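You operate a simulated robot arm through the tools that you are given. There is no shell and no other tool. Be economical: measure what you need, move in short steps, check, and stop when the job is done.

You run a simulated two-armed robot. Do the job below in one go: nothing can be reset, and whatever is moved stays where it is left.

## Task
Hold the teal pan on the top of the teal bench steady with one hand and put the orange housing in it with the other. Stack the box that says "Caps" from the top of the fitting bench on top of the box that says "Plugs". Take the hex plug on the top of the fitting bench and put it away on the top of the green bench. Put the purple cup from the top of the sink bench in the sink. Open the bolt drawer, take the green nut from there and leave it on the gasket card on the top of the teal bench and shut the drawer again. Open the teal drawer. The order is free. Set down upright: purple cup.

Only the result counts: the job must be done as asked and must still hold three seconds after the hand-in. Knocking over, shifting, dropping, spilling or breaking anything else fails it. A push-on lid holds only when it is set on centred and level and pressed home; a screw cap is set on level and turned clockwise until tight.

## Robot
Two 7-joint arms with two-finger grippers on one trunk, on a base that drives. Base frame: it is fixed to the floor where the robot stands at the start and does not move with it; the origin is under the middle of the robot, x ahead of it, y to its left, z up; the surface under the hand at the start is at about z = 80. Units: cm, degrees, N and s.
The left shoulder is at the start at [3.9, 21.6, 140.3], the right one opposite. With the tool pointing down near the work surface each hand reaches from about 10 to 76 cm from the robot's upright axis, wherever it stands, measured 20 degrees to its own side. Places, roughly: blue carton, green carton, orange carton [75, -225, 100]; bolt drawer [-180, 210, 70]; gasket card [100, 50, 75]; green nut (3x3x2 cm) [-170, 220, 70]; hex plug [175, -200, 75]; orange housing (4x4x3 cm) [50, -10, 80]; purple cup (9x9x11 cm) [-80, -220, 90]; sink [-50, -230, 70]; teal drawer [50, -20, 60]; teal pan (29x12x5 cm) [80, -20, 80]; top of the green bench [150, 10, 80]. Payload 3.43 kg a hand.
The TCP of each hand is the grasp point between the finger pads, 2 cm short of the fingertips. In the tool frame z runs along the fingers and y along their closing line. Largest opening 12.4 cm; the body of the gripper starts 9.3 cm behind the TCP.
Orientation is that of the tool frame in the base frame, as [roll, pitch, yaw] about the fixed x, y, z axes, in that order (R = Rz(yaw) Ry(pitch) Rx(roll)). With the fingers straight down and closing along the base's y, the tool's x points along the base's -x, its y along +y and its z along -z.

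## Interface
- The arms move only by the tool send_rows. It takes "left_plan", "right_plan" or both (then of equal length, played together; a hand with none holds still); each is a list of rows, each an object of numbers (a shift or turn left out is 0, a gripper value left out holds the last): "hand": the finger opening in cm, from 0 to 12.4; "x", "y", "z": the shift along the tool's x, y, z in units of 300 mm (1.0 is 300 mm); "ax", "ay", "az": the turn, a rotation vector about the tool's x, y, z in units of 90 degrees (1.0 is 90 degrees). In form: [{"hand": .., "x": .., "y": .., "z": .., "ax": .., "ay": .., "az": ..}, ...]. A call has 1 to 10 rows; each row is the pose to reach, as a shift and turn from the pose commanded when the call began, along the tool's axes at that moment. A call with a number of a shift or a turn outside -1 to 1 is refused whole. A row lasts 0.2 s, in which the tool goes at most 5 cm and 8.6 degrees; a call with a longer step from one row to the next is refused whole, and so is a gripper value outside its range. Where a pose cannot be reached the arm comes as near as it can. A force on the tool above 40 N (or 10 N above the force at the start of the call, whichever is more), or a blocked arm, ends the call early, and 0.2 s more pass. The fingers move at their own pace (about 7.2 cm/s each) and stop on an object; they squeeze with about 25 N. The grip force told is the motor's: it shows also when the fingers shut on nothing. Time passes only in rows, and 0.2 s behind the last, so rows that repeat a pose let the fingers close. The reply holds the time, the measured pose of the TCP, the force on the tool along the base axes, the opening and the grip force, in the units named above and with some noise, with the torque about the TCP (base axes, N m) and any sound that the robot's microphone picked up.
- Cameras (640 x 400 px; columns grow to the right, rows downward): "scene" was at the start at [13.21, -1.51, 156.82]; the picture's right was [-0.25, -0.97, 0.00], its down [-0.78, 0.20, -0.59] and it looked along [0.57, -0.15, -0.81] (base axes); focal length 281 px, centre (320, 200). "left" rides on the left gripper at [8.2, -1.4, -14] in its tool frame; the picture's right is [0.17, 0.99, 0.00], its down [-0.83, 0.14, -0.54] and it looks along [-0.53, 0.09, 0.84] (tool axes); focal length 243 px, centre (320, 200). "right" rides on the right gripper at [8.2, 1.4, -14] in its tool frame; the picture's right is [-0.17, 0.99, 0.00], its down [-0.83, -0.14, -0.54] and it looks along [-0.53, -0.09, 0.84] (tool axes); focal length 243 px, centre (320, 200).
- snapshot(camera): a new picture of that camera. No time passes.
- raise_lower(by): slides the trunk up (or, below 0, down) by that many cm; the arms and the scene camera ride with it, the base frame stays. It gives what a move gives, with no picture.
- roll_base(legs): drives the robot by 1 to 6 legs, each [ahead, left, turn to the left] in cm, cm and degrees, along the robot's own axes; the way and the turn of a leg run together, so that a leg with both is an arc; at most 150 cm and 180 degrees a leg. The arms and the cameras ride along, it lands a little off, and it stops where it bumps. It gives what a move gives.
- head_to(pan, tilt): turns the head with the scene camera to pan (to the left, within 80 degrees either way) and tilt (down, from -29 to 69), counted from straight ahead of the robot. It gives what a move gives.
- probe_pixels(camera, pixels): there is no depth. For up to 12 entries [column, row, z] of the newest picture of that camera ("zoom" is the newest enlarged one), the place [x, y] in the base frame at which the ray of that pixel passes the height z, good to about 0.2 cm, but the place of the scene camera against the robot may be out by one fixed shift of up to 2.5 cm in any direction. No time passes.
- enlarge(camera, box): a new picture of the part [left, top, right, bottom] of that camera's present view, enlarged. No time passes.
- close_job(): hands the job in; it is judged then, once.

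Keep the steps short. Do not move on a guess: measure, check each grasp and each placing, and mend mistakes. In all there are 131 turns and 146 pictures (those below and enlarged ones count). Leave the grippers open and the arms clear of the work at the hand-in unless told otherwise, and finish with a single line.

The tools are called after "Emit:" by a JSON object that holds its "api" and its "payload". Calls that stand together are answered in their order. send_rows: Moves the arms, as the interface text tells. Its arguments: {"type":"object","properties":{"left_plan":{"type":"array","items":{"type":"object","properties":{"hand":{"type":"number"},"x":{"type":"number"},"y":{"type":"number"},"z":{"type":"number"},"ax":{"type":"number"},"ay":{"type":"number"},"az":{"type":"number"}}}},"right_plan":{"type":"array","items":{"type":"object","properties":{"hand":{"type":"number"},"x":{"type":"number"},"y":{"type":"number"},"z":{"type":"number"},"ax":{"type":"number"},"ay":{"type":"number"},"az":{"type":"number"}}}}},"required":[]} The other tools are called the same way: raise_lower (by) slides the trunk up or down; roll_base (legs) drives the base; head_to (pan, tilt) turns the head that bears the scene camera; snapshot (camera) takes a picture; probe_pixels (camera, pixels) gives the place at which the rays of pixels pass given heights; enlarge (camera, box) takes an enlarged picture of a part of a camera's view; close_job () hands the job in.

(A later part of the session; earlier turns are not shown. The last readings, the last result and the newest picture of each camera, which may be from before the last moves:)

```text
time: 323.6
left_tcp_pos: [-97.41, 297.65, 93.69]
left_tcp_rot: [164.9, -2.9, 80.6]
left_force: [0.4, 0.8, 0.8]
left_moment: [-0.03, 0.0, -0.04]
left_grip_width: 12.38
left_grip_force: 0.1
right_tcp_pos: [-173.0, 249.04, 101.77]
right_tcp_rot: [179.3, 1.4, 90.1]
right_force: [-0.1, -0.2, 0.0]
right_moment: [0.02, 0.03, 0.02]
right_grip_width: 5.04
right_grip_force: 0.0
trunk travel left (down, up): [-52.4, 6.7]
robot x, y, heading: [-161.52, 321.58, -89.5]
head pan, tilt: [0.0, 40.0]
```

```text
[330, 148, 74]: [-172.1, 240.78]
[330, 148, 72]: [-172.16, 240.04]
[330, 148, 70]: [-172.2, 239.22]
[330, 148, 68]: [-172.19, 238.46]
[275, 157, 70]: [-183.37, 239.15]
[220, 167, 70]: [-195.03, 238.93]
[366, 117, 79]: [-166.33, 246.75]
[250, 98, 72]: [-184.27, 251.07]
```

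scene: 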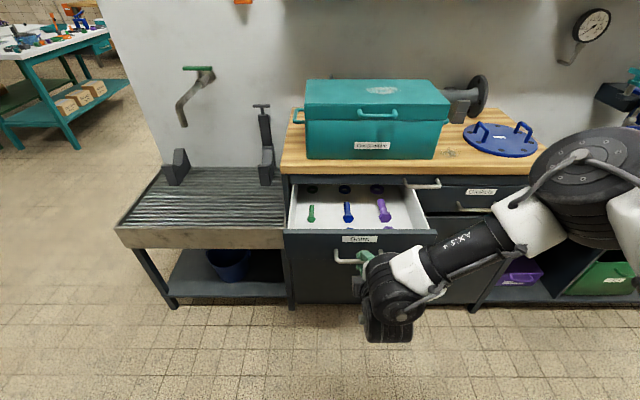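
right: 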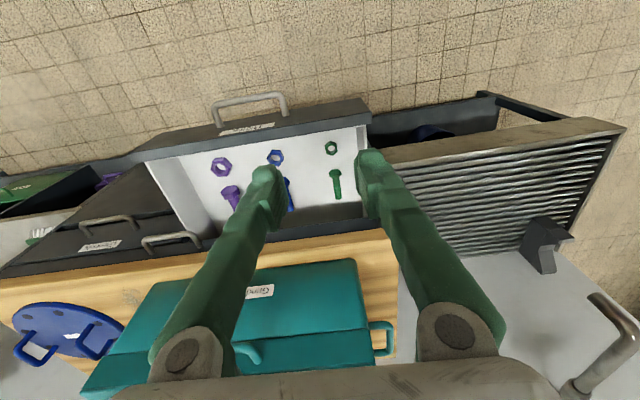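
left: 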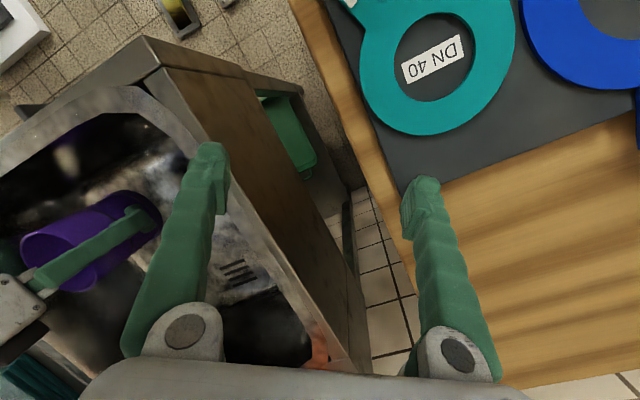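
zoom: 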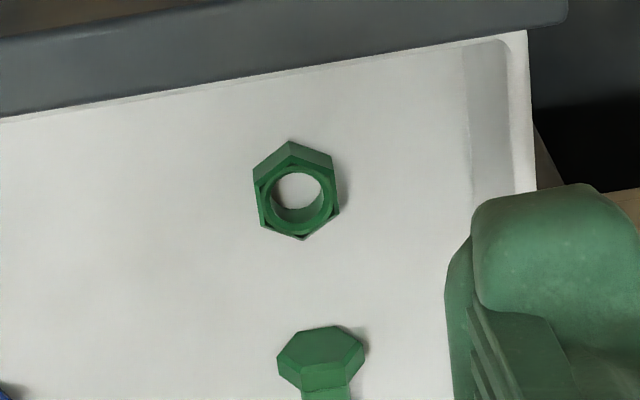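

The nut is at [-172.1,239.5], and its flats match the hand. I'll move over it, level the hand and lower to z 84, then look.

Emit:
{"api": "send_rows", "payload": {"right_plan": [{"x": -0.1, "y": 0.03, "ax": 0.008, "ay": 0.0156}, {"x": -0.2, "y": 0.03, "ax": 0.008, "ay": 0.0156}, {"x": -0.3, "y": 0.03, "ax": 0.008, "ay": 0.0156}, {"x": -0.3, "y": 0.03, "z": 0.15, "ax": 0.008, "ay": 0.0156}, {"x": -0.3, "y": 0.03, "z": 0.3, "ax": 0.008, "ay": 0.0156}, {"x": -0.3, "y": 0.03, "z": 0.45, "ax": 0.008, "ay": 0.0156}, {"x": -0.3, "y": 0.03, "z": 0.58, "ax": 0.008, "ay": 0.0156}]}}

Emit:
{"api": "snapshot", "payload": {"camera": "right"}}

```text
time: 325.2
left_tcp_pos: [-97.18, 297.58, 93.63]
left_tcp_rot: [164.9, -2.9, 80.5]
left_force: [-0.6, -0.2, 1.0]
left_moment: [0.01, -0.01, 0.01]
left_grip_width: 12.43
left_grip_force: 0.1
right_tcp_pos: [-171.55, 247.96, 90.6]
right_tcp_rot: [180.0, 0.1, 90.2]
right_force: [-0.3, -0.1, 0.4]
right_moment: [0.0, 0.0, -0.03]
right_grip_width: 4.99
right_grip_force: 0.0
right hand out of reach, approached as far as the arm can: row 2, 3, 4, 5, 6, 7
trunk travel left (down, up): [-52.4, 6.7]
robot x, y, heading: [-161.67, 321.27, -89.2]
head pan, tilt: [0.0, 40.0]
```

```text
29 pictures are left
```

right: 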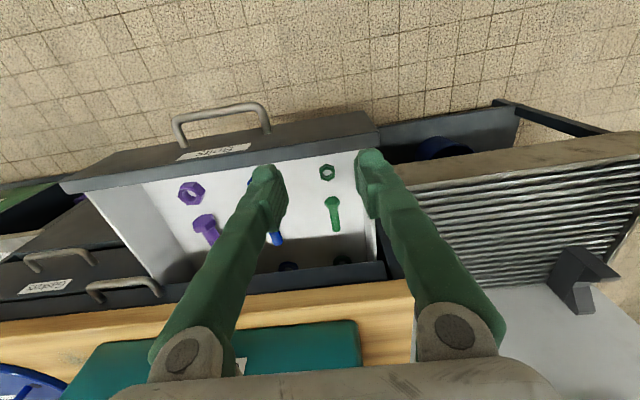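

Out of reach again (73 ahead). I'll drive 9 cm closer.

Emit:
{"api": "roll_base", "payload": {"legs": [[9, 0, 0]]}}

Emit:
{"api": "snapshot", "payload": {"camera": "right"}}

```text
time: 326.4
left_tcp_pos: [-97.27, 288.78, 93.72]
left_tcp_rot: [164.9, -2.9, 80.5]
left_force: [-0.9, 0.0, 0.2]
left_moment: [0.02, 0.01, -0.01]
left_grip_width: 12.39
left_grip_force: 0.1
right_tcp_pos: [-171.49, 238.97, 90.79]
right_tcp_rot: [179.9, 0.1, 90.2]
right_force: [0.5, 0.4, 0.0]
right_moment: [0.01, 0.03, 0.05]
right_grip_width: 5.02
right_grip_force: 0.1
trunk travel left (down, up): [-52.4, 6.7]
robot x, y, heading: [-161.6, 312.09, -89.6]
head pan, tilt: [0.0, 40.0]
```

```text
28 pictures are left
```

right: 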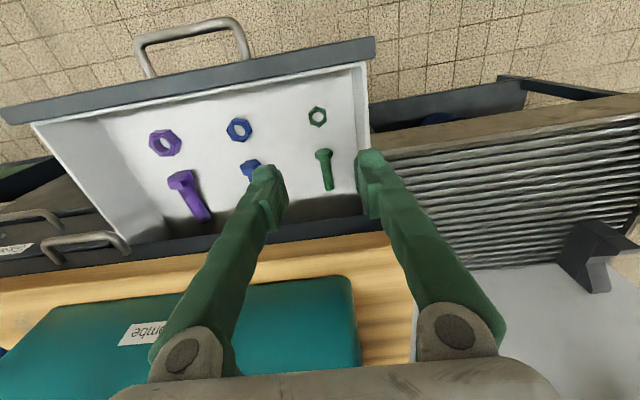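

Emit:
{"api": "probe_pixels", "payload": {"camera": "right", "pixels": [[317, 117, 74], [317, 117, 72], [317, 117, 70], [317, 117, 68], [317, 117, 66]]}}

```text
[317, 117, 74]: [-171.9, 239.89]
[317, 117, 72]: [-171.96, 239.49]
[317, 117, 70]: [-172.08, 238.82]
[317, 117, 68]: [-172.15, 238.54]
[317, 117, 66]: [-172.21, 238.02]
```

The nut is at [-172.1,238.6], z ≈ 68. I'll correct 0.6 cm and lower to TCP z 71, then creep to contact.

Emit:
{"api": "send_rows", "payload": {"right_plan": [{"x": -0.012, "y": -0.02, "z": 0.12}, {"x": -0.012, "y": -0.02, "z": 0.26}, {"x": -0.012, "y": -0.02, "z": 0.4}, {"x": -0.012, "y": -0.02, "z": 0.54}, {"x": -0.012, "y": -0.02, "z": 0.64}, {"x": -0.012, "y": -0.02, "z": 0.67}, {"x": -0.012, "y": -0.02, "z": 0.69}, {"x": -0.012, "y": -0.02, "z": 0.705}]}}

Emit:
{"api": "snapshot", "payload": {"camera": "right"}}

```text
time: 328.2
left_tcp_pos: [-97.12, 288.66, 93.62]
left_tcp_rot: [164.9, -2.9, 80.6]
left_force: [-0.2, 0.2, -0.2]
left_moment: [0.01, 0.0, 0.02]
left_grip_width: 12.42
left_grip_force: 0.1
right_tcp_pos: [-172.84, 245.4, 76.05]
right_tcp_rot: [179.9, 0.0, 90.2]
right_force: [-0.5, 0.6, 0.3]
right_moment: [0.03, 0.0, -0.01]
right_grip_width: 4.99
right_grip_force: 0.0
right hand out of reach, approached as far as the arm can: row 1, 2, 3, 4, 5, 6, 7, 8
trunk travel left (down, up): [-52.4, 6.7]
robot x, y, heading: [-161.57, 312.63, -89.6]
head pan, tilt: [0.0, 40.0]
```

```text
27 pictures are left
```

right: 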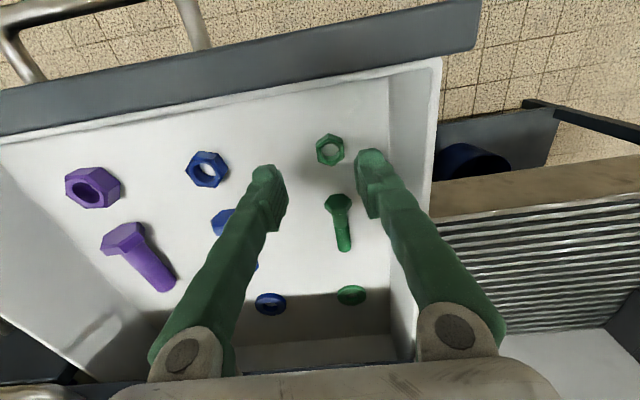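

As the hand lowered, it slid back and pushed the drawer a bit further open. The nut is now almost exactly below the TCP, 1 cm off in +x. I'll slide the base 1 cm left, which fixes that and resets the target, and lower the trunk 5.

Emit:
{"api": "roll_base", "payload": {"legs": [[0, 1, 0]]}}

Emit:
{"api": "raise_lower", "payload": {"by": -5}}

Emit:
{"api": "snapshot", "payload": {"camera": "right"}}

```text
time: 329.0
left_tcp_pos: [-96.3, 288.66, 93.71]
left_tcp_rot: [164.8, -2.9, 80.6]
left_force: [0.2, -1.0, 0.8]
left_moment: [0.0, -0.04, -0.01]
left_grip_width: 12.38
left_grip_force: 0.0
right_tcp_pos: [-172.2, 245.26, 76.0]
right_tcp_rot: [179.9, 0.0, 90.2]
right_force: [0.3, 0.0, -0.2]
right_moment: [0.02, -0.01, 0.03]
right_grip_width: 4.99
right_grip_force: 0.0
trunk travel left (down, up): [-52.4, 6.7]
robot x, y, heading: [-160.76, 312.46, -89.6]
head pan, tilt: [0.0, 40.0]
```

```text
time: 329.9
left_tcp_pos: [-96.29, 288.64, 88.62]
left_tcp_rot: [164.9, -2.9, 80.5]
left_force: [-0.3, -0.3, -0.9]
left_moment: [-0.02, 0.0, 0.0]
left_grip_width: 12.41
left_grip_force: 0.0
right_tcp_pos: [-171.96, 245.41, 71.18]
right_tcp_rot: [180.0, 0.0, 90.2]
right_force: [-0.5, -0.4, 0.0]
right_moment: [0.0, -0.01, -0.02]
right_grip_width: 4.99
right_grip_force: 0.0
trunk travel left (down, up): [-47.4, 11.7]
robot x, y, heading: [-160.96, 312.6, -89.5]
head pan, tilt: [0.0, 40.0]
```

```text
26 pictures are left
```

right: 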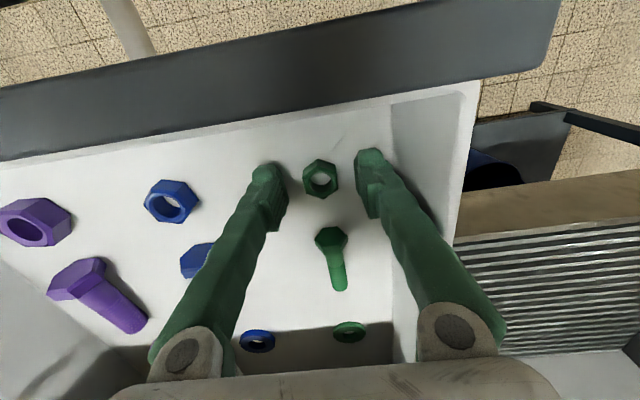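

The nut sits between the fingers (320,179). I'll shift 0.5 cm in, lower to just above the floor, and close.

Emit:
{"api": "send_rows", "payload": {"right_plan": [{"x": -0.018, "z": 0.02}, {"x": -0.018, "z": 0.04}, {"x": -0.018, "z": 0.055}, {"x": -0.018, "z": 0.055, "hand": 3.5}, {"x": -0.018, "z": 0.055, "hand": 2}, {"x": -0.018, "z": 0.055, "hand": 1}, {"x": -0.018, "z": 0.055, "hand": 1}]}}

Emit:
{"api": "enlarge", "payload": {"camera": "right", "box": [240, 130, 400, 230]}}

```text
time: 330.7
left_tcp_pos: [-96.27, 288.7, 88.72]
left_tcp_rot: [164.8, -2.9, 80.6]
left_force: [0.4, -0.3, 0.0]
left_moment: [0.02, -0.03, 0.0]
left_grip_width: 12.39
left_grip_force: 0.1
right_tcp_pos: [-171.93, 243.86, 70.67]
right_tcp_rot: [179.9, 1.0, 90.2]
right_force: [-5.4, 0.0, 23.6]
right_moment: [0.22, 0.2, 0.31]
right_grip_width: 4.98
right_grip_force: 0.1
trunk travel left (down, up): [-47.4, 11.7]
robot x, y, heading: [-160.66, 312.53, -89.6]
head pan, tilt: [0.0, 40.0]
stopped in row 3 (right hand): the force on the tool passed its limit at 45 N (the readings are from after the stop); the commanded pose is now the measured one
```

```text
4.00 times, centred on (320, 180) of right
```

zoom: 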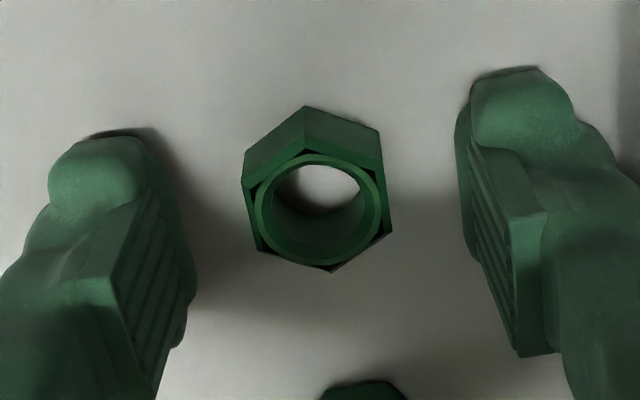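

The tips reached the drawer floor (z ≈ 68.6) and the nut lies between the pads. I'll close and lift.

Emit:
{"api": "send_rows", "payload": {"right_plan": [{"z": -0.008, "hand": 3.5}, {"z": -0.008, "hand": 2}, {"z": -0.008, "hand": 1}, {"z": -0.008, "hand": 1}, {"z": -0.008, "hand": 1}, {"z": -0.1}, {"z": -0.22}, {"z": -0.35}, {"z": -0.5}, {"z": -0.65}]}}

Emit:
{"api": "snapshot", "payload": {"camera": "right"}}

```text
time: 332.9
left_tcp_pos: [-96.24, 288.59, 88.53]
left_tcp_rot: [164.9, -2.9, 80.5]
left_force: [0.7, 0.8, -0.2]
left_moment: [-0.01, 0.0, -0.02]
left_grip_width: 12.4
left_grip_force: 0.0
right_tcp_pos: [-171.77, 244.43, 89.7]
right_tcp_rot: [179.9, 0.6, 90.3]
right_force: [-0.2, -1.0, -1.5]
right_moment: [0.01, 0.0, -0.01]
right_grip_width: 2.26
right_grip_force: 25.5
trunk travel left (down, up): [-47.4, 11.7]
robot x, y, heading: [-160.78, 312.33, -89.6]
head pan, tilt: [0.0, 40.0]
```

```text
24 pictures are left
```

right: 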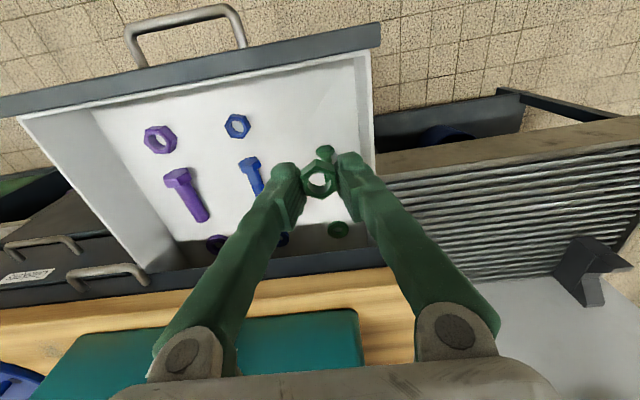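

The nut is held (2.26). To shut the drawer I'll back off 20 cm, tilt the fingers 25° forward, and lower them in front of the panel beside the handle. Then I'll push by driving forward.

Emit:
{"api": "roll_base", "payload": {"legs": [[-20, 0, 0]]}}

Emit:
{"api": "send_rows", "payload": {"right_plan": [{"ay": -0.09}, {"ay": -0.18}, {"ay": -0.28}]}}

Emit:
{"api": "raise_lower", "payload": {"by": -14}}

Emit:
{"api": "snapshot", "payload": {"camera": "right"}}

```text
time: 334.7
left_tcp_pos: [-96.46, 308.27, 88.57]
left_tcp_rot: [165.0, -2.9, 80.6]
left_force: [-0.5, 0.2, 0.8]
left_moment: [0.02, 0.04, 0.01]
left_grip_width: 12.4
left_grip_force: 0.0
right_tcp_pos: [-171.93, 263.87, 89.62]
right_tcp_rot: [-179.9, 0.6, 90.2]
right_force: [-0.4, -0.1, 0.0]
right_moment: [0.02, 0.05, -0.01]
right_grip_width: 2.26
right_grip_force: 25.1
trunk travel left (down, up): [-47.4, 11.7]
robot x, y, heading: [-161.04, 332.45, -89.5]
head pan, tilt: [0.0, 40.0]
```

```text
refused: row 3 steps farther than a row can; nothing moved
```

```text
time: 336.4
left_tcp_pos: [-96.37, 308.3, 74.63]
left_tcp_rot: [165.0, -3.0, 80.5]
left_force: [0.1, 0.2, -0.3]
left_moment: [-0.04, 0.01, -0.03]
left_grip_width: 12.4
left_grip_force: 0.1
right_tcp_pos: [-171.93, 263.93, 75.71]
right_tcp_rot: [180.0, 0.7, 90.3]
right_force: [-0.8, -0.6, 0.1]
right_moment: [0.0, -0.01, -0.01]
right_grip_width: 2.24
right_grip_force: 25.4
trunk travel left (down, up): [-33.4, 25.7]
robot x, y, heading: [-160.84, 332.21, -89.6]
head pan, tilt: [0.0, 40.0]
```

```text
23 pictures are left
```

right: 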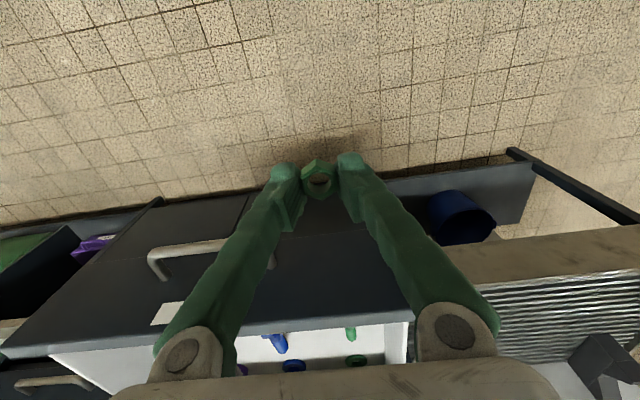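

The hand hangs in front of the panel, right of the handle. I'll tilt it 24° and drive forward 24 cm.

Emit:
{"api": "send_rows", "payload": {"right_plan": [{"ay": -0.09}, {"ay": -0.18}, {"ay": -0.27}]}}

Emit:
{"api": "roll_base", "payload": {"legs": [[24, 0, 0]]}}

Emit:
{"api": "snapshot", "payload": {"camera": "scene"}}

```text
time: 337.2
left_tcp_pos: [-96.51, 308.41, 74.62]
left_tcp_rot: [164.8, -2.8, 80.6]
left_force: [0.1, 0.1, 0.5]
left_moment: [0.0, 0.0, -0.01]
left_grip_width: 12.42
left_grip_force: 0.0
right_tcp_pos: [-171.95, 263.94, 75.77]
right_tcp_rot: [180.0, 25.1, 90.3]
right_force: [0.6, 0.7, -0.6]
right_moment: [-0.03, -0.01, -0.02]
right_grip_width: 2.27
right_grip_force: 25.1
trunk travel left (down, up): [-33.4, 25.7]
robot x, y, heading: [-160.95, 332.05, -89.5]
head pan, tilt: [0.0, 40.0]
```

```text
time: 339.2
left_tcp_pos: [-96.11, 284.44, 74.68]
left_tcp_rot: [164.8, -2.9, 80.6]
left_force: [0.1, -1.3, 0.9]
left_moment: [-0.01, 0.0, 0.0]
left_grip_width: 12.4
left_grip_force: 0.0
right_tcp_pos: [-171.55, 239.99, 75.72]
right_tcp_rot: [-180.0, 25.0, 90.3]
right_force: [-0.4, -0.6, -0.2]
right_moment: [0.03, 0.0, 0.05]
right_grip_width: 2.24
right_grip_force: 24.9
trunk travel left (down, up): [-33.4, 25.7]
robot x, y, heading: [-160.92, 308.01, -89.3]
head pan, tilt: [0.0, 40.0]
```

```text
22 pictures are left
```

scene: 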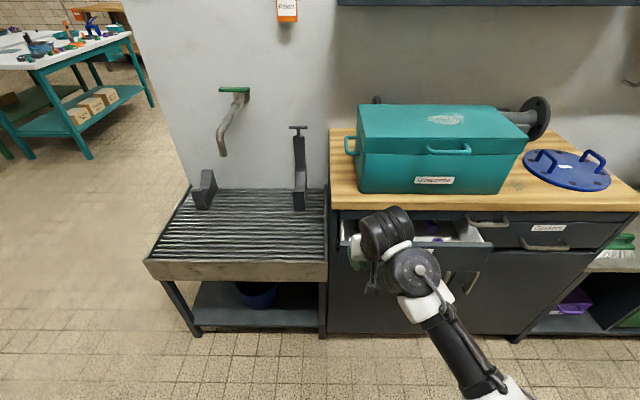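

The drawer is about half shut and the nut is still held. I'll continue forward 12 cm.

Emit:
{"api": "roll_base", "payload": {"legs": [[12, 0, 0]]}}

Emit:
{"api": "enlarge", "payload": {"camera": "scene", "box": [310, 190, 560, 370]}}

```text
time: 340.6
left_tcp_pos: [-96.06, 274.19, 74.57]
left_tcp_rot: [164.9, -2.9, 80.6]
left_force: [-1.4, -0.4, 0.2]
left_moment: [0.01, -0.02, 0.0]
left_grip_width: 12.41
left_grip_force: 0.0
right_tcp_pos: [-171.43, 229.94, 75.59]
right_tcp_rot: [-179.8, 24.3, 90.4]
right_force: [-0.2, 0.9, -1.2]
right_moment: [-0.01, -0.03, -0.01]
right_grip_width: 2.26
right_grip_force: 24.9
trunk travel left (down, up): [-33.4, 25.7]
robot x, y, heading: [-160.48, 297.52, -89.3]
head pan, tilt: [0.0, 40.0]
stopped in leg 1: the force on the tool passed its limit at 74 N (the readings are from after the stop); the commanded pose is now the measured one
```

```text
2.22 times, centred on (435, 280) of scene
```

zoom: 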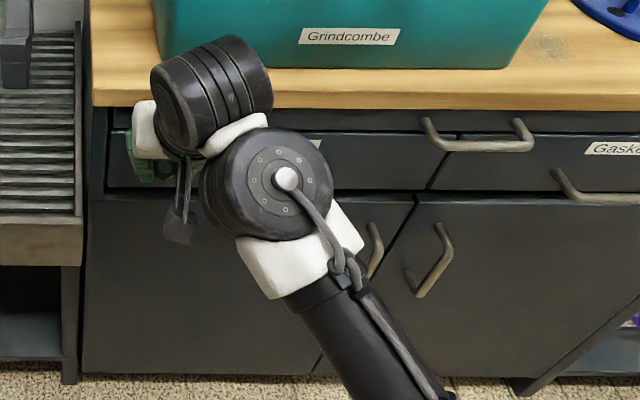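

The drive stopped at 74 N with the drawer flush, and the nut is still held. I'll back off, raise the trunk, untilt the hand, and verify the drawer.

Emit:
{"api": "roll_base", "payload": {"legs": [[-18, 0, 0]]}}

Emit:
{"api": "raise_lower", "payload": {"by": 17.6}}

Emit:
{"api": "send_rows", "payload": {"right_plan": [{"ay": 0.09, "z": -0.03}, {"ay": 0.18, "z": -0.1}, {"ay": 0.27, "z": -0.17}, {"ay": 0.27, "z": -0.25}, {"ay": 0.27, "z": -0.32}]}}

Emit:
{"api": "snapshot", "payload": {"camera": "scene"}}

```text
time: 342.3
left_tcp_pos: [-96.37, 291.99, 74.56]
left_tcp_rot: [164.9, -2.8, 80.4]
left_force: [-0.4, 0.4, -1.0]
left_moment: [-0.02, 0.05, 0.01]
left_grip_width: 12.43
left_grip_force: 0.0
right_tcp_pos: [-171.9, 247.97, 75.63]
right_tcp_rot: [-179.8, 24.3, 90.1]
right_force: [0.0, 0.0, 0.8]
right_moment: [0.05, 0.04, 0.0]
right_grip_width: 2.25
right_grip_force: 24.8
trunk travel left (down, up): [-33.4, 25.7]
robot x, y, heading: [-160.49, 315.79, -89.5]
head pan, tilt: [0.0, 40.0]
```

```text
time: 344.3
left_tcp_pos: [-96.32, 292.0, 92.07]
left_tcp_rot: [164.9, -2.9, 80.6]
left_force: [0.2, 0.4, -0.5]
left_moment: [-0.04, -0.04, -0.02]
left_grip_width: 12.39
left_grip_force: 0.0
right_tcp_pos: [-171.97, 247.95, 93.15]
right_tcp_rot: [-179.8, 24.1, 90.1]
right_force: [0.5, 0.3, -1.0]
right_moment: [0.0, 0.04, -0.01]
right_grip_width: 2.25
right_grip_force: 25.2
trunk travel left (down, up): [-51.0, 8.1]
robot x, y, heading: [-160.63, 315.67, -89.5]
head pan, tilt: [0.0, 40.0]
```

```text
time: 345.5
left_tcp_pos: [-96.24, 292.07, 92.2]
left_tcp_rot: [165.0, -3.0, 80.6]
left_force: [-1.3, 0.8, -0.6]
left_moment: [0.0, 0.01, 0.03]
left_grip_width: 12.39
left_grip_force: 0.0
right_tcp_pos: [-171.68, 250.09, 97.96]
right_tcp_rot: [-179.7, -0.1, 90.0]
right_force: [0.7, -0.6, 0.2]
right_moment: [-0.04, -0.01, 0.0]
right_grip_width: 2.25
right_grip_force: 25.9
right hand out of reach, approached as far as the arm can: row 4, 5
trunk travel left (down, up): [-51.0, 8.1]
robot x, y, heading: [-160.5, 315.61, -89.5]
head pan, tilt: [0.0, 40.0]
```

```text
20 pictures are left
```

scene: 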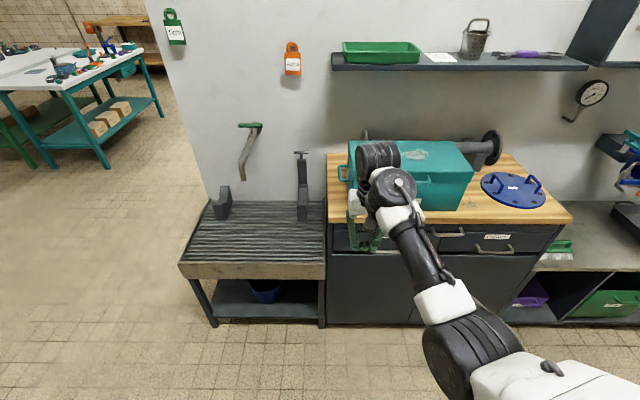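

The Bolts drawer is flush with its neighbour. Now I'll drive to the west side of the teal bench, facing +x.

Emit:
{"api": "roll_base", "payload": {"legs": [[0, 120, -0.5], [22, 0, 0], [0, 0, 90], [0, -120, 0], [0, -118, 0]]}}

Emit:
{"api": "head_to", "payload": {"pan": 0, "tilt": 35}}

Emit:
{"api": "snapshot", "payload": {"camera": "scene"}}

```text
time: 399.7
left_tcp_pos: [-22.99, 119.78, 92.26]
left_tcp_rot: [164.9, -2.9, 167.8]
left_force: [-0.8, 0.1, 0.2]
left_moment: [-0.02, 0.0, -0.01]
left_grip_width: 12.41
left_grip_force: 0.1
right_tcp_pos: [15.5, 42.6, 97.81]
right_tcp_rot: [-179.8, 0.0, 177.3]
right_force: [-0.1, 0.9, 0.7]
right_moment: [-0.02, -0.01, 0.0]
right_grip_width: 2.25
right_grip_force: 25.2
trunk travel left (down, up): [-51.0, 8.1]
robot x, y, heading: [-49.51, 56.65, -2.0]
head pan, tilt: [0.0, 40.0]
```

```text
time: 400.3
left_tcp_pos: [-22.99, 119.91, 92.26]
left_tcp_rot: [164.9, -2.8, 167.8]
left_force: [0.2, -0.3, -0.2]
left_moment: [0.03, 0.01, -0.01]
left_grip_width: 12.42
left_grip_force: 0.0
right_tcp_pos: [15.41, 42.59, 97.9]
right_tcp_rot: [-179.8, 0.0, 177.4]
right_force: [0.3, 0.7, 0.2]
right_moment: [0.03, 0.02, -0.03]
right_grip_width: 2.24
right_grip_force: 25.0
trunk travel left (down, up): [-51.0, 8.1]
robot x, y, heading: [-49.78, 56.39, -2.2]
head pan, tilt: [0.0, 35.0]
```

```text
19 pictures are left
```

scene: 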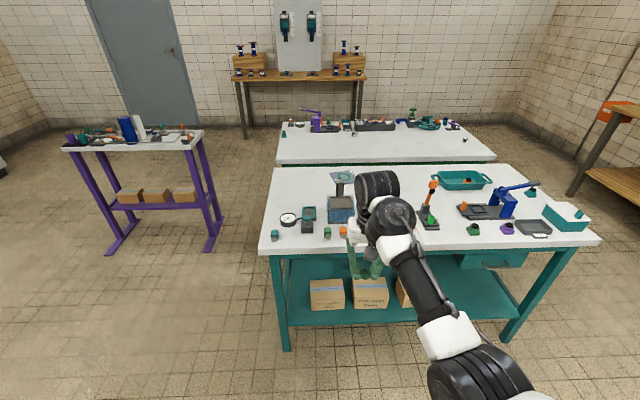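

The gasket card is at (342,178), with the blue instrument in front of it. I'll enlarge and probe to check heights along the path.

Emit:
{"api": "enlarge", "payload": {"camera": "scene", "box": [260, 155, 420, 255]}}

Emit:
{"api": "probe_pixels", "payload": {"camera": "scene", "pixels": [[342, 178, 80], [331, 173, 80], [353, 172, 80], [355, 184, 80], [332, 186, 80], [340, 222, 80], [329, 198, 90], [353, 198, 90], [340, 186, 95], [288, 220, 85]]}}

```text
4.00 times, centred on (340, 205) of scene
```

zoom: 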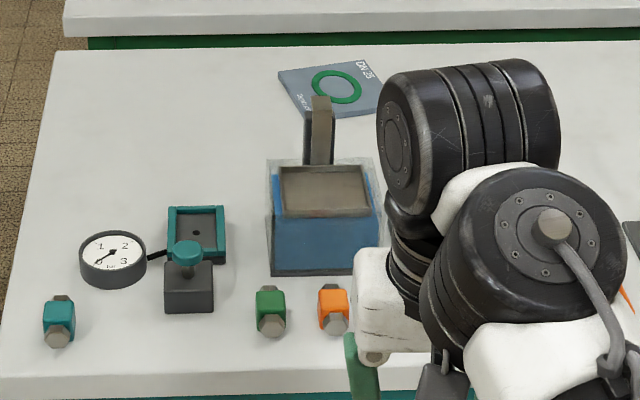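

```text
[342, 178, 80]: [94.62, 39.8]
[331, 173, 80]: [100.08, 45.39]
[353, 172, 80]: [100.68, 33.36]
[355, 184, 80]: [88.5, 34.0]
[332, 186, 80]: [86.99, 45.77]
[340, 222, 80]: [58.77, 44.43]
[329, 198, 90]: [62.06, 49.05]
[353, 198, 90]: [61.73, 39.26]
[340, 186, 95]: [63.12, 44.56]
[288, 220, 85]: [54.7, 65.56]
```

The card lies at about x 86–98, y 34–45. The instrument's post is at y ≈ 44.5 and x ≈ 70, so I'll keep the hand at y ≈ 39. I'll straighten the heading and drive up to the bench.

Emit:
{"api": "roll_base", "payload": {"legs": [[0, -6, 2.1], [69, 0, 0]]}}

Emit:
{"api": "snapshot", "payload": {"camera": "right"}}

```text
time: 406.0
left_tcp_pos: [43.45, 114.45, 92.31]
left_tcp_rot: [164.9, -2.8, 169.7]
left_force: [0.3, 0.4, 1.1]
left_moment: [0.04, 0.0, 0.0]
left_grip_width: 12.41
left_grip_force: 0.0
right_tcp_pos: [84.41, 38.51, 97.9]
right_tcp_rot: [-179.9, 0.1, 179.2]
right_force: [-1.2, 0.3, -0.4]
right_moment: [0.03, -0.03, -0.01]
right_grip_width: 2.25
right_grip_force: 25.0
trunk travel left (down, up): [-51.0, 8.1]
robot x, y, heading: [18.83, 50.03, -0.5]
head pan, tilt: [0.0, 35.0]
```

```text
17 pictures are left
5 turns are left
```

right: 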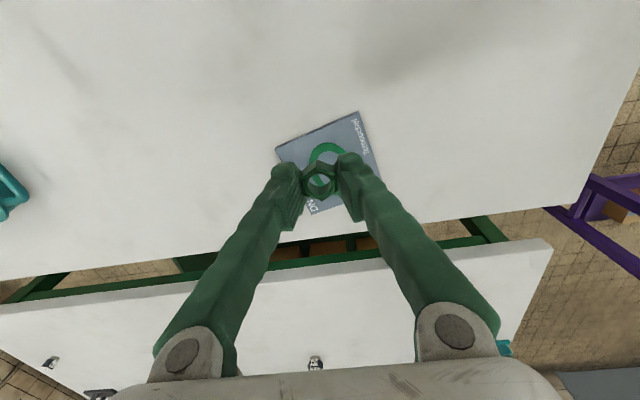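

Five turns are left, so I'll chain calls. The card centre is about 5 cm ahead of the TCP. I'll drive 4 ahead and lower the nut to contact, release, lift and check. Then I'll move in front of the teal drawer and repeat the hand turn and tilt that worked on the Bolts drawer, taking views of its handle.

Emit:
{"api": "roll_base", "payload": {"legs": [[4, 1, 0]]}}

Emit:
{"api": "send_rows", "payload": {"right_plan": [{"z": 0.12}, {"z": 0.25}, {"z": 0.38}, {"z": 0.45}, {"z": 0.475}, {"z": 0.49}, {"z": 0.5}, {"z": 0.508}]}}

Emit:
{"api": "send_rows", "payload": {"right_plan": [{"z": -0.006}, {"z": -0.006, "hand": 3.5}, {"z": -0.006, "hand": 5}, {"z": -0.006, "hand": 5}, {"z": -0.08}, {"z": -0.2}, {"z": -0.34}, {"z": -0.48}]}}

Emit:
{"api": "snapshot", "payload": {"camera": "right"}}

Emit:
{"api": "roll_base", "payload": {"legs": [[-61, 0, 0.5], [0, -60, 0]]}}

Emit:
{"api": "send_rows", "payload": {"right_plan": [{"az": -0.09, "x": 0.0157, "y": 0.0103, "z": -0.017}, {"az": -0.18, "x": 0.0314, "y": 0.0206, "z": -0.034}, {"az": -0.27, "x": 0.047, "y": 0.031, "z": -0.051}, {"az": -0.36, "x": 0.063, "y": 0.041, "z": -0.068}, {"az": -0.45, "x": 0.078, "y": 0.051, "z": -0.085}, {"az": -0.54, "x": 0.094, "y": 0.062, "z": -0.102}, {"az": -0.63, "x": 0.11, "y": 0.072, "z": -0.119}, {"az": -0.72, "x": 0.126, "y": 0.082, "z": -0.136}, {"az": -0.81, "x": 0.141, "y": 0.093, "z": -0.153}, {"az": -0.9, "x": 0.157, "y": 0.103, "z": -0.17}]}}

Emit:
{"api": "send_rows", "payload": {"right_plan": [{"az": -0.05}, {"az": -0.1}]}}

Emit:
{"api": "send_rows", "payload": {"right_plan": [{"ax": 0.083}, {"ax": 0.166}, {"ax": 0.25}, {"ax": 0.333}, {"ax": 0.416}, {"ax": 0.5}, {"ax": 0.583}, {"ax": 0.667}]}}

Emit:
{"api": "raise_lower", "payload": {"by": -22}}

Emit:
{"api": "snapshot", "payload": {"camera": "right"}}

Emit:
{"api": "head_to", "payload": {"pan": -8, "tilt": 40}}

Emit:
{"api": "snapshot", "payload": {"camera": "scene"}}

```text
time: 407.1
left_tcp_pos: [47.28, 115.51, 92.24]
left_tcp_rot: [165.0, -3.1, 169.8]
left_force: [0.5, -0.6, -0.7]
left_moment: [-0.04, 0.07, 0.04]
left_grip_width: 12.4
left_grip_force: 0.0
right_tcp_pos: [88.35, 39.48, 97.71]
right_tcp_rot: [-179.8, -0.1, 179.4]
right_force: [-0.3, -0.4, 0.3]
right_moment: [-0.04, 0.09, -0.01]
right_grip_width: 2.26
right_grip_force: 24.6
trunk travel left (down, up): [-51.0, 8.1]
robot x, y, heading: [22.37, 50.95, -0.2]
head pan, tilt: [0.0, 35.0]
stopped in leg 1: the robot was blocked; the commanded pose is now the measured one
```

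```text
time: 408.9
left_tcp_pos: [46.86, 115.27, 92.36]
left_tcp_rot: [164.9, -2.8, 169.7]
left_force: [-0.5, 0.2, -0.3]
left_moment: [-0.02, -0.02, 0.02]
left_grip_width: 12.39
left_grip_force: 0.0
right_tcp_pos: [87.99, 39.26, 82.89]
right_tcp_rot: [-179.9, 0.3, 179.4]
right_force: [-3.0, -2.0, 15.5]
right_moment: [0.0, 0.09, 0.03]
right_grip_width: 2.24
right_grip_force: 24.6
trunk travel left (down, up): [-51.0, 8.1]
robot x, y, heading: [22.14, 51.11, -0.3]
head pan, tilt: [0.0, 35.0]
```

```text
time: 410.7
left_tcp_pos: [46.96, 115.32, 92.29]
left_tcp_rot: [164.9, -2.9, 169.8]
left_force: [-0.1, -0.4, -0.4]
left_moment: [-0.03, 0.02, -0.01]
left_grip_width: 12.41
left_grip_force: 0.1
right_tcp_pos: [87.73, 39.22, 97.24]
right_tcp_rot: [-179.9, 0.2, 179.4]
right_force: [-0.2, 0.8, -1.6]
right_moment: [-0.04, -0.04, -0.02]
right_grip_width: 5.02
right_grip_force: 0.1
trunk travel left (down, up): [-51.0, 8.1]
robot x, y, heading: [22.11, 51.02, -0.2]
head pan, tilt: [0.0, 35.0]
```

```text
16 pictures are left
```

right: 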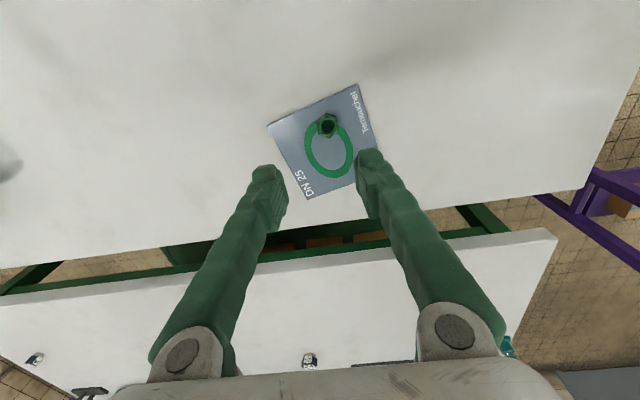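

```text
time: 423.1
left_tcp_pos: [-14.84, 54.15, 92.23]
left_tcp_rot: [165.0, -2.9, 170.7]
left_force: [0.3, 0.5, 0.2]
left_moment: [-0.03, 0.01, -0.01]
left_grip_width: 12.41
left_grip_force: 0.1
right_tcp_pos: [27.06, -21.33, 97.1]
right_tcp_rot: [-179.9, 0.1, -179.8]
right_force: [0.7, -0.3, 0.7]
right_moment: [0.01, -0.02, -0.01]
right_grip_width: 4.98
right_grip_force: 0.1
trunk travel left (down, up): [-51.0, 8.1]
robot x, y, heading: [-38.52, -10.28, 0.6]
head pan, tilt: [0.0, 35.0]
```

```text
time: 423.5
left_tcp_pos: [-14.79, 54.16, 92.27]
left_tcp_rot: [165.0, -3.0, 170.7]
left_force: [1.0, 0.8, 0.8]
left_moment: [-0.01, -0.03, 0.01]
left_grip_width: 12.4
left_grip_force: 0.1
right_tcp_pos: [26.9, -20.99, 97.37]
right_tcp_rot: [179.9, 0.8, -174.7]
right_force: [8.0, 2.3, -12.3]
right_moment: [-0.31, 0.05, -0.18]
right_grip_width: 4.98
right_grip_force: 0.1
right hand out of reach, approached as far as the arm can: row 1, 2
trunk travel left (down, up): [-51.0, 8.1]
robot x, y, heading: [-38.37, -10.69, 0.8]
head pan, tilt: [0.0, 35.0]
stopped in row 2 (right hand): the force on the tool passed its limit at 127 N (the readings are from after the stop); the commanded pose is now the measured one
```

```text
time: 423.8
left_tcp_pos: [-14.75, 54.17, 92.26]
left_tcp_rot: [164.8, -3.0, 170.7]
left_force: [0.1, 0.1, -0.1]
left_moment: [-0.01, 0.0, 0.01]
left_grip_width: 12.42
left_grip_force: 0.0
right_tcp_pos: [27.1, -20.98, 97.37]
right_tcp_rot: [179.7, 0.9, -174.1]
right_force: [5.2, 2.9, -9.1]
right_moment: [-0.35, -0.09, -0.18]
right_grip_width: 5.01
right_grip_force: 0.0
trunk travel left (down, up): [-51.0, 8.1]
robot x, y, heading: [-38.87, -10.51, 0.6]
head pan, tilt: [0.0, 35.0]
stopped in row 1 (right hand): the force on the tool passed its limit at 62 N (the readings are from after the stop); the commanded pose is now the measured one
```

```text
time: 425.8
left_tcp_pos: [-14.9, 54.11, 92.4]
left_tcp_rot: [164.8, -3.0, 170.7]
left_force: [-0.2, 0.5, -0.8]
left_moment: [0.0, 0.04, -0.03]
left_grip_width: 12.41
left_grip_force: 0.0
right_tcp_pos: [28.26, -24.11, 98.2]
right_tcp_rot: [-121.7, 1.2, -177.4]
right_force: [0.0, 0.3, -0.2]
right_moment: [-0.02, -0.03, 0.01]
right_grip_width: 5.01
right_grip_force: 0.0
right hand out of reach, approached as far as the arm can: row 2, 3, 4, 5, 6
trunk travel left (down, up): [-51.0, 8.1]
robot x, y, heading: [-38.45, -10.71, 0.7]
head pan, tilt: [0.0, 35.0]
stopped in row 8 (right hand): the arm was blocked; the commanded pose is now the measured one
```

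```text
time: 428.2
left_tcp_pos: [-14.82, 54.13, 70.31]
left_tcp_rot: [164.7, -2.7, 170.7]
left_force: [-0.3, 0.2, 0.6]
left_moment: [0.0, 0.03, -0.03]
left_grip_width: 12.39
left_grip_force: 0.0
right_tcp_pos: [26.58, -26.89, 70.65]
right_tcp_rot: [-120.2, -4.4, -179.2]
right_force: [-0.9, 0.6, -0.5]
right_moment: [0.03, 0.0, -0.02]
right_grip_width: 5.0
right_grip_force: 0.0
trunk travel left (down, up): [-29.0, 30.1]
robot x, y, heading: [-38.83, -10.62, 0.6]
head pan, tilt: [0.0, 35.0]
```

```text
15 pictures are left
```

right: 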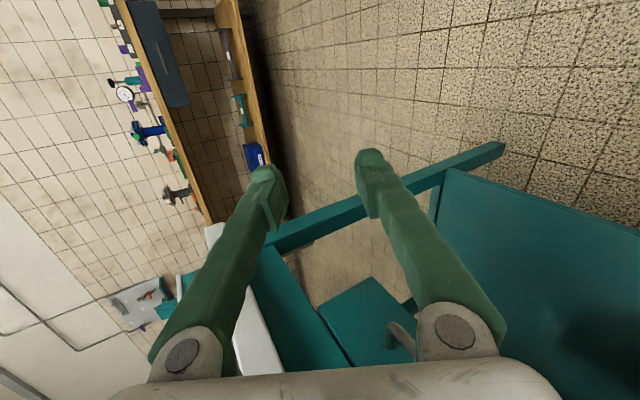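

```text
time: 428.9
left_tcp_pos: [-14.82, 54.14, 70.34]
left_tcp_rot: [164.8, -3.0, 170.7]
left_force: [0.3, 0.0, 0.0]
left_moment: [-0.03, 0.02, -0.01]
left_grip_width: 12.41
left_grip_force: 0.1
right_tcp_pos: [26.63, -26.99, 70.84]
right_tcp_rot: [-120.3, -4.4, -179.2]
right_force: [0.4, 0.0, 0.9]
right_moment: [0.01, 0.01, -0.01]
right_grip_width: 5.01
right_grip_force: 0.2
trunk travel left (down, up): [-29.0, 30.1]
robot x, y, heading: [-38.43, -10.49, 0.7]
head pan, tilt: [-8.0, 40.0]
```

```text
14 pictures are left
4 turns are left
```

scene: 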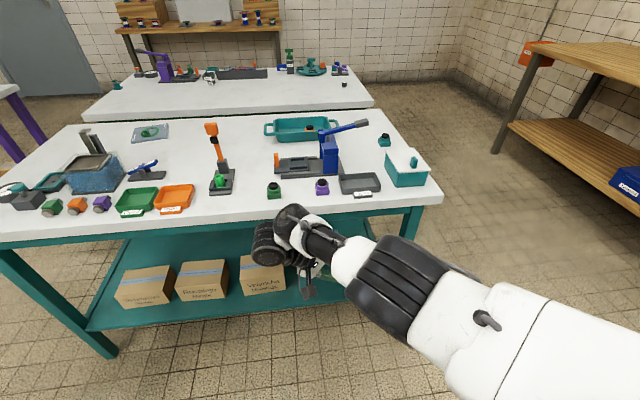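

The nut lies on the gasket card. The hand turn collided with the arm itself, so now the hand points sideways. I'll probe the drawer handle in this view, then swing the hand about the vertical so it points forward. Then I'll shift the base to centre on the handle and look.

Emit:
{"api": "probe_pixels", "payload": {"camera": "right", "pixels": [[389, 323, 66], [389, 323, 62], [389, 323, 58], [412, 350, 66], [412, 350, 62], [412, 350, 58], [322, 310, 66], [352, 362, 66]]}}

Emit:
{"api": "send_rows", "payload": {"right_plan": [{"ay": -0.081, "az": -0.042}, {"ay": -0.162, "az": -0.083}, {"ay": -0.243, "az": -0.125}, {"ay": -0.324, "az": -0.167}, {"ay": -0.405, "az": -0.208}, {"ay": -0.485, "az": -0.25}, {"ay": -0.566, "az": -0.291}, {"ay": -0.647, "az": -0.333}, {"ay": -0.728, "az": -0.375}, {"ay": -0.809, "az": -0.416}]}}

Emit:
{"api": "send_rows", "payload": {"right_plan": [{"ay": -0.081, "az": -0.042}, {"ay": -0.081, "az": -0.042}]}}

Emit:
{"api": "roll_base", "payload": {"legs": [[0, 7, -0.7]]}}

Emit:
{"api": "snapshot", "payload": {"camera": "right"}}

Emit:
{"api": "enlarge", "payload": {"camera": "scene", "box": [220, 180, 460, 330]}}

```text
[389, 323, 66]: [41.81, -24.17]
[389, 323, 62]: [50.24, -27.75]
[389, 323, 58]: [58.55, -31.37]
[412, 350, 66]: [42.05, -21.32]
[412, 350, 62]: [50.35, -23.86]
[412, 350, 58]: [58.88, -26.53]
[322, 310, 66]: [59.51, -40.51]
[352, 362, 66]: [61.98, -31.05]
```

```text
time: 431.1
left_tcp_pos: [-14.66, 54.23, 70.27]
left_tcp_rot: [164.9, -2.9, 170.7]
left_force: [-0.4, -0.2, 0.0]
left_moment: [-0.02, -0.01, 0.01]
left_grip_width: 12.38
left_grip_force: 0.1
right_tcp_pos: [26.34, -23.74, 71.54]
right_tcp_rot: [-122.1, 4.2, -95.5]
right_force: [0.1, -0.5, 0.2]
right_moment: [-0.01, -0.07, 0.01]
right_grip_width: 5.0
right_grip_force: 0.1
right hand out of reach, approached as far as the arm can: row 1, 2, 3, 4, 5
trunk travel left (down, up): [-29.0, 30.1]
robot x, y, heading: [-38.51, -10.29, 0.5]
head pan, tilt: [-8.0, 40.0]
```

```text
time: 431.6
left_tcp_pos: [-14.74, 54.08, 70.31]
left_tcp_rot: [164.8, -3.0, 170.7]
left_force: [0.5, 0.0, -0.6]
left_moment: [0.05, -0.01, 0.0]
left_grip_width: 12.4
left_grip_force: 0.0
right_tcp_pos: [26.31, -23.72, 71.36]
right_tcp_rot: [-121.5, 4.8, -87.3]
right_force: [-0.4, -0.1, -0.1]
right_moment: [0.03, -0.03, 0.03]
right_grip_width: 5.0
right_grip_force: 0.0
trunk travel left (down, up): [-29.0, 30.1]
robot x, y, heading: [-38.59, -10.42, 0.7]
head pan, tilt: [-8.0, 40.0]
```

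```text
time: 433.3
left_tcp_pos: [-14.1, 61.0, 70.36]
left_tcp_rot: [164.8, -2.9, 170.1]
left_force: [-0.7, 0.3, -0.1]
left_moment: [-0.03, -0.02, 0.01]
left_grip_width: 12.39
left_grip_force: 0.0
right_tcp_pos: [26.12, -17.26, 71.41]
right_tcp_rot: [-121.4, 4.8, -87.9]
right_force: [1.1, -0.2, 0.1]
right_moment: [-0.04, 0.0, -0.02]
right_grip_width: 5.01
right_grip_force: 0.1
trunk travel left (down, up): [-29.0, 30.1]
robot x, y, heading: [-38.61, -3.1, -0.1]
head pan, tilt: [-8.0, 40.0]
```

```text
13 pictures are left
```

right: 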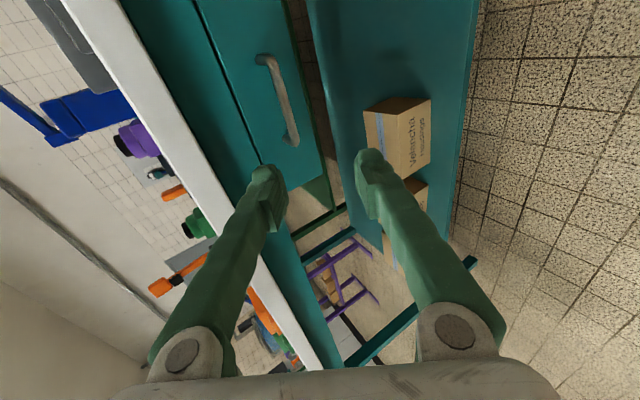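

```text
2.67 times, centred on (340, 255) of scene
3 turns are left
```

zoom: 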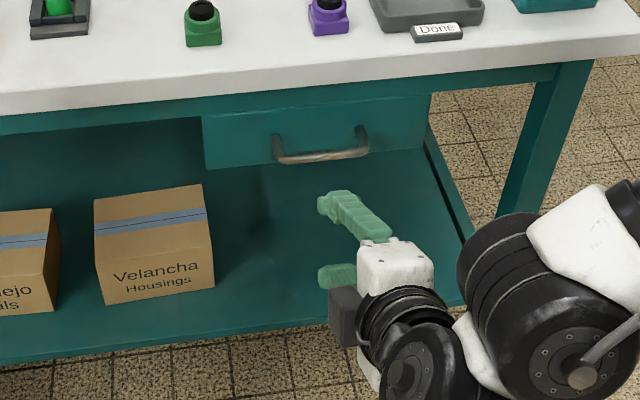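

The hand now points forward and the handle is clear. Combining the rays puts the bar at about [40.3,-20.3,66.3]. I'll align, drive 9 ahead, advance along the tool, take a picture, grip, and pull by driving back 20.

Emit:
{"api": "send_rows", "payload": {"right_plan": [{"x": 0.06, "y": 0.025}, {"x": 0.121, "y": 0.049}]}}

Emit:
{"api": "roll_base", "payload": {"legs": [[9.3, 0, 0]]}}

Emit:
{"api": "send_rows", "payload": {"right_plan": [{"z": 0.08}, {"z": 0.15}, {"z": 0.195}]}}

Emit:
{"api": "snapshot", "payload": {"camera": "right"}}

Emit:
{"api": "send_rows", "payload": {"right_plan": [{"hand": 2.5}, {"hand": 1}, {"hand": 0}, {"hand": 0}]}}

Emit:
{"api": "roll_base", "payload": {"legs": [[-20, 0, 0]]}}

Emit:
{"api": "snapshot", "payload": {"camera": "right"}}

Emit:
{"api": "snapshot", "payload": {"camera": "scene"}}

```text
time: 433.9
left_tcp_pos: [-14.1, 60.93, 70.42]
left_tcp_rot: [164.8, -2.9, 170.0]
left_force: [0.7, -0.5, -0.3]
left_moment: [0.02, 0.0, -0.01]
left_grip_width: 12.39
left_grip_force: 0.0
right_tcp_pos: [25.51, -20.93, 69.74]
right_tcp_rot: [-121.4, 4.7, -88.0]
right_force: [0.4, 0.0, 0.5]
right_moment: [0.02, 0.04, 0.0]
right_grip_width: 5.0
right_grip_force: 0.1
trunk travel left (down, up): [-29.0, 30.1]
robot x, y, heading: [-38.85, -3.36, -0.1]
head pan, tilt: [-8.0, 40.0]
```

```text
time: 435.1
left_tcp_pos: [-5.01, 61.02, 70.14]
left_tcp_rot: [164.8, -2.9, 170.0]
left_force: [-0.2, 0.7, 1.4]
left_moment: [0.0, 0.0, 0.04]
left_grip_width: 12.41
left_grip_force: 0.1
right_tcp_pos: [34.56, -20.69, 69.76]
right_tcp_rot: [-121.4, 4.8, -88.0]
right_force: [0.1, 0.0, -0.1]
right_moment: [0.01, 0.01, 0.02]
right_grip_width: 4.99
right_grip_force: 0.1
trunk travel left (down, up): [-29.0, 30.1]
robot x, y, heading: [-29.32, -3.7, 0.1]
head pan, tilt: [-8.0, 40.0]
```

```text
time: 435.9
left_tcp_pos: [-5.09, 61.03, 70.27]
left_tcp_rot: [164.7, -2.9, 170.0]
left_force: [-0.1, 0.6, 0.0]
left_moment: [0.02, 0.0, 0.03]
left_grip_width: 12.37
left_grip_force: 0.1
right_tcp_pos: [39.64, -20.32, 66.77]
right_tcp_rot: [-121.4, 4.7, -87.9]
right_force: [1.1, -0.1, -0.1]
right_moment: [0.03, -0.01, 0.01]
right_grip_width: 5.02
right_grip_force: 0.0
trunk travel left (down, up): [-29.0, 30.1]
robot x, y, heading: [-29.29, -3.97, 0.2]
head pan, tilt: [-8.0, 40.0]
```

```text
11 pictures are left
```

right: 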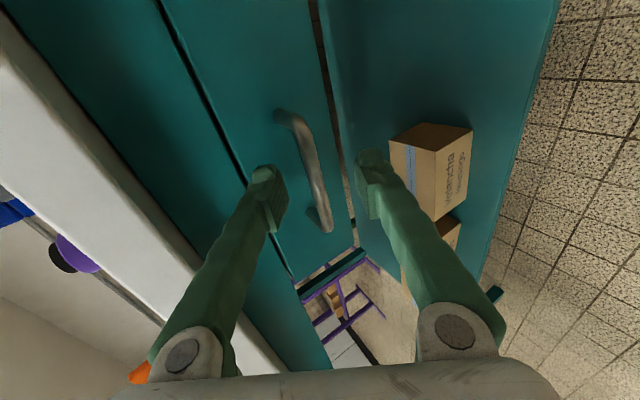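

```text
time: 436.9
left_tcp_pos: [-5.09, 61.1, 70.31]
left_tcp_rot: [164.8, -2.9, 170.0]
left_force: [-0.2, -0.2, -0.4]
left_moment: [-0.02, 0.01, 0.01]
left_grip_width: 12.4
left_grip_force: 0.0
right_tcp_pos: [39.71, -20.26, 66.81]
right_tcp_rot: [-121.4, 4.8, -88.0]
right_force: [0.0, -0.4, -0.1]
right_moment: [-0.01, -0.02, -0.03]
right_grip_width: 0.01
right_grip_force: 25.2
trunk travel left (down, up): [-29.0, 30.1]
robot x, y, heading: [-29.33, -3.36, 0.1]
head pan, tilt: [-8.0, 40.0]
```

```text
time: 438.7
left_tcp_pos: [-24.65, 60.93, 70.35]
left_tcp_rot: [164.8, -2.9, 169.8]
left_force: [-0.3, 0.0, 0.0]
left_moment: [0.01, 0.0, -0.01]
left_grip_width: 12.42
left_grip_force: 0.1
right_tcp_pos: [19.63, -20.52, 66.86]
right_tcp_rot: [-121.3, 4.9, -88.3]
right_force: [0.0, 0.0, -0.4]
right_moment: [0.02, -0.03, 0.03]
right_grip_width: 0.02
right_grip_force: 25.2
trunk travel left (down, up): [-29.0, 30.1]
robot x, y, heading: [-49.54, -3.3, -0.1]
head pan, tilt: [-8.0, 40.0]
```

```text
10 pictures are left
```

right: 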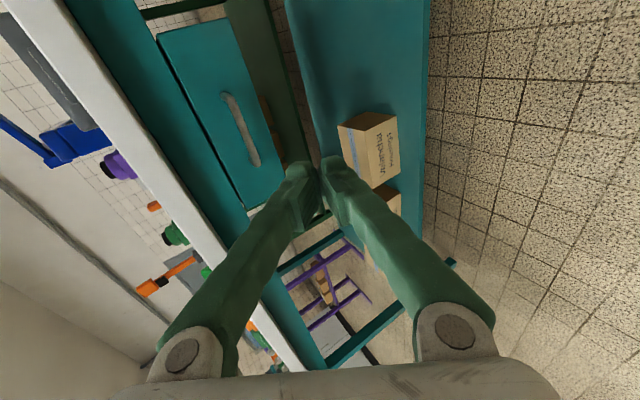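

```text
9 pictures are left
2 turns are left
```

scene: 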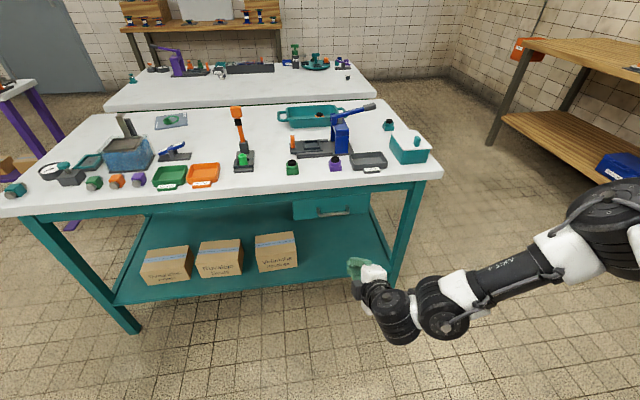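

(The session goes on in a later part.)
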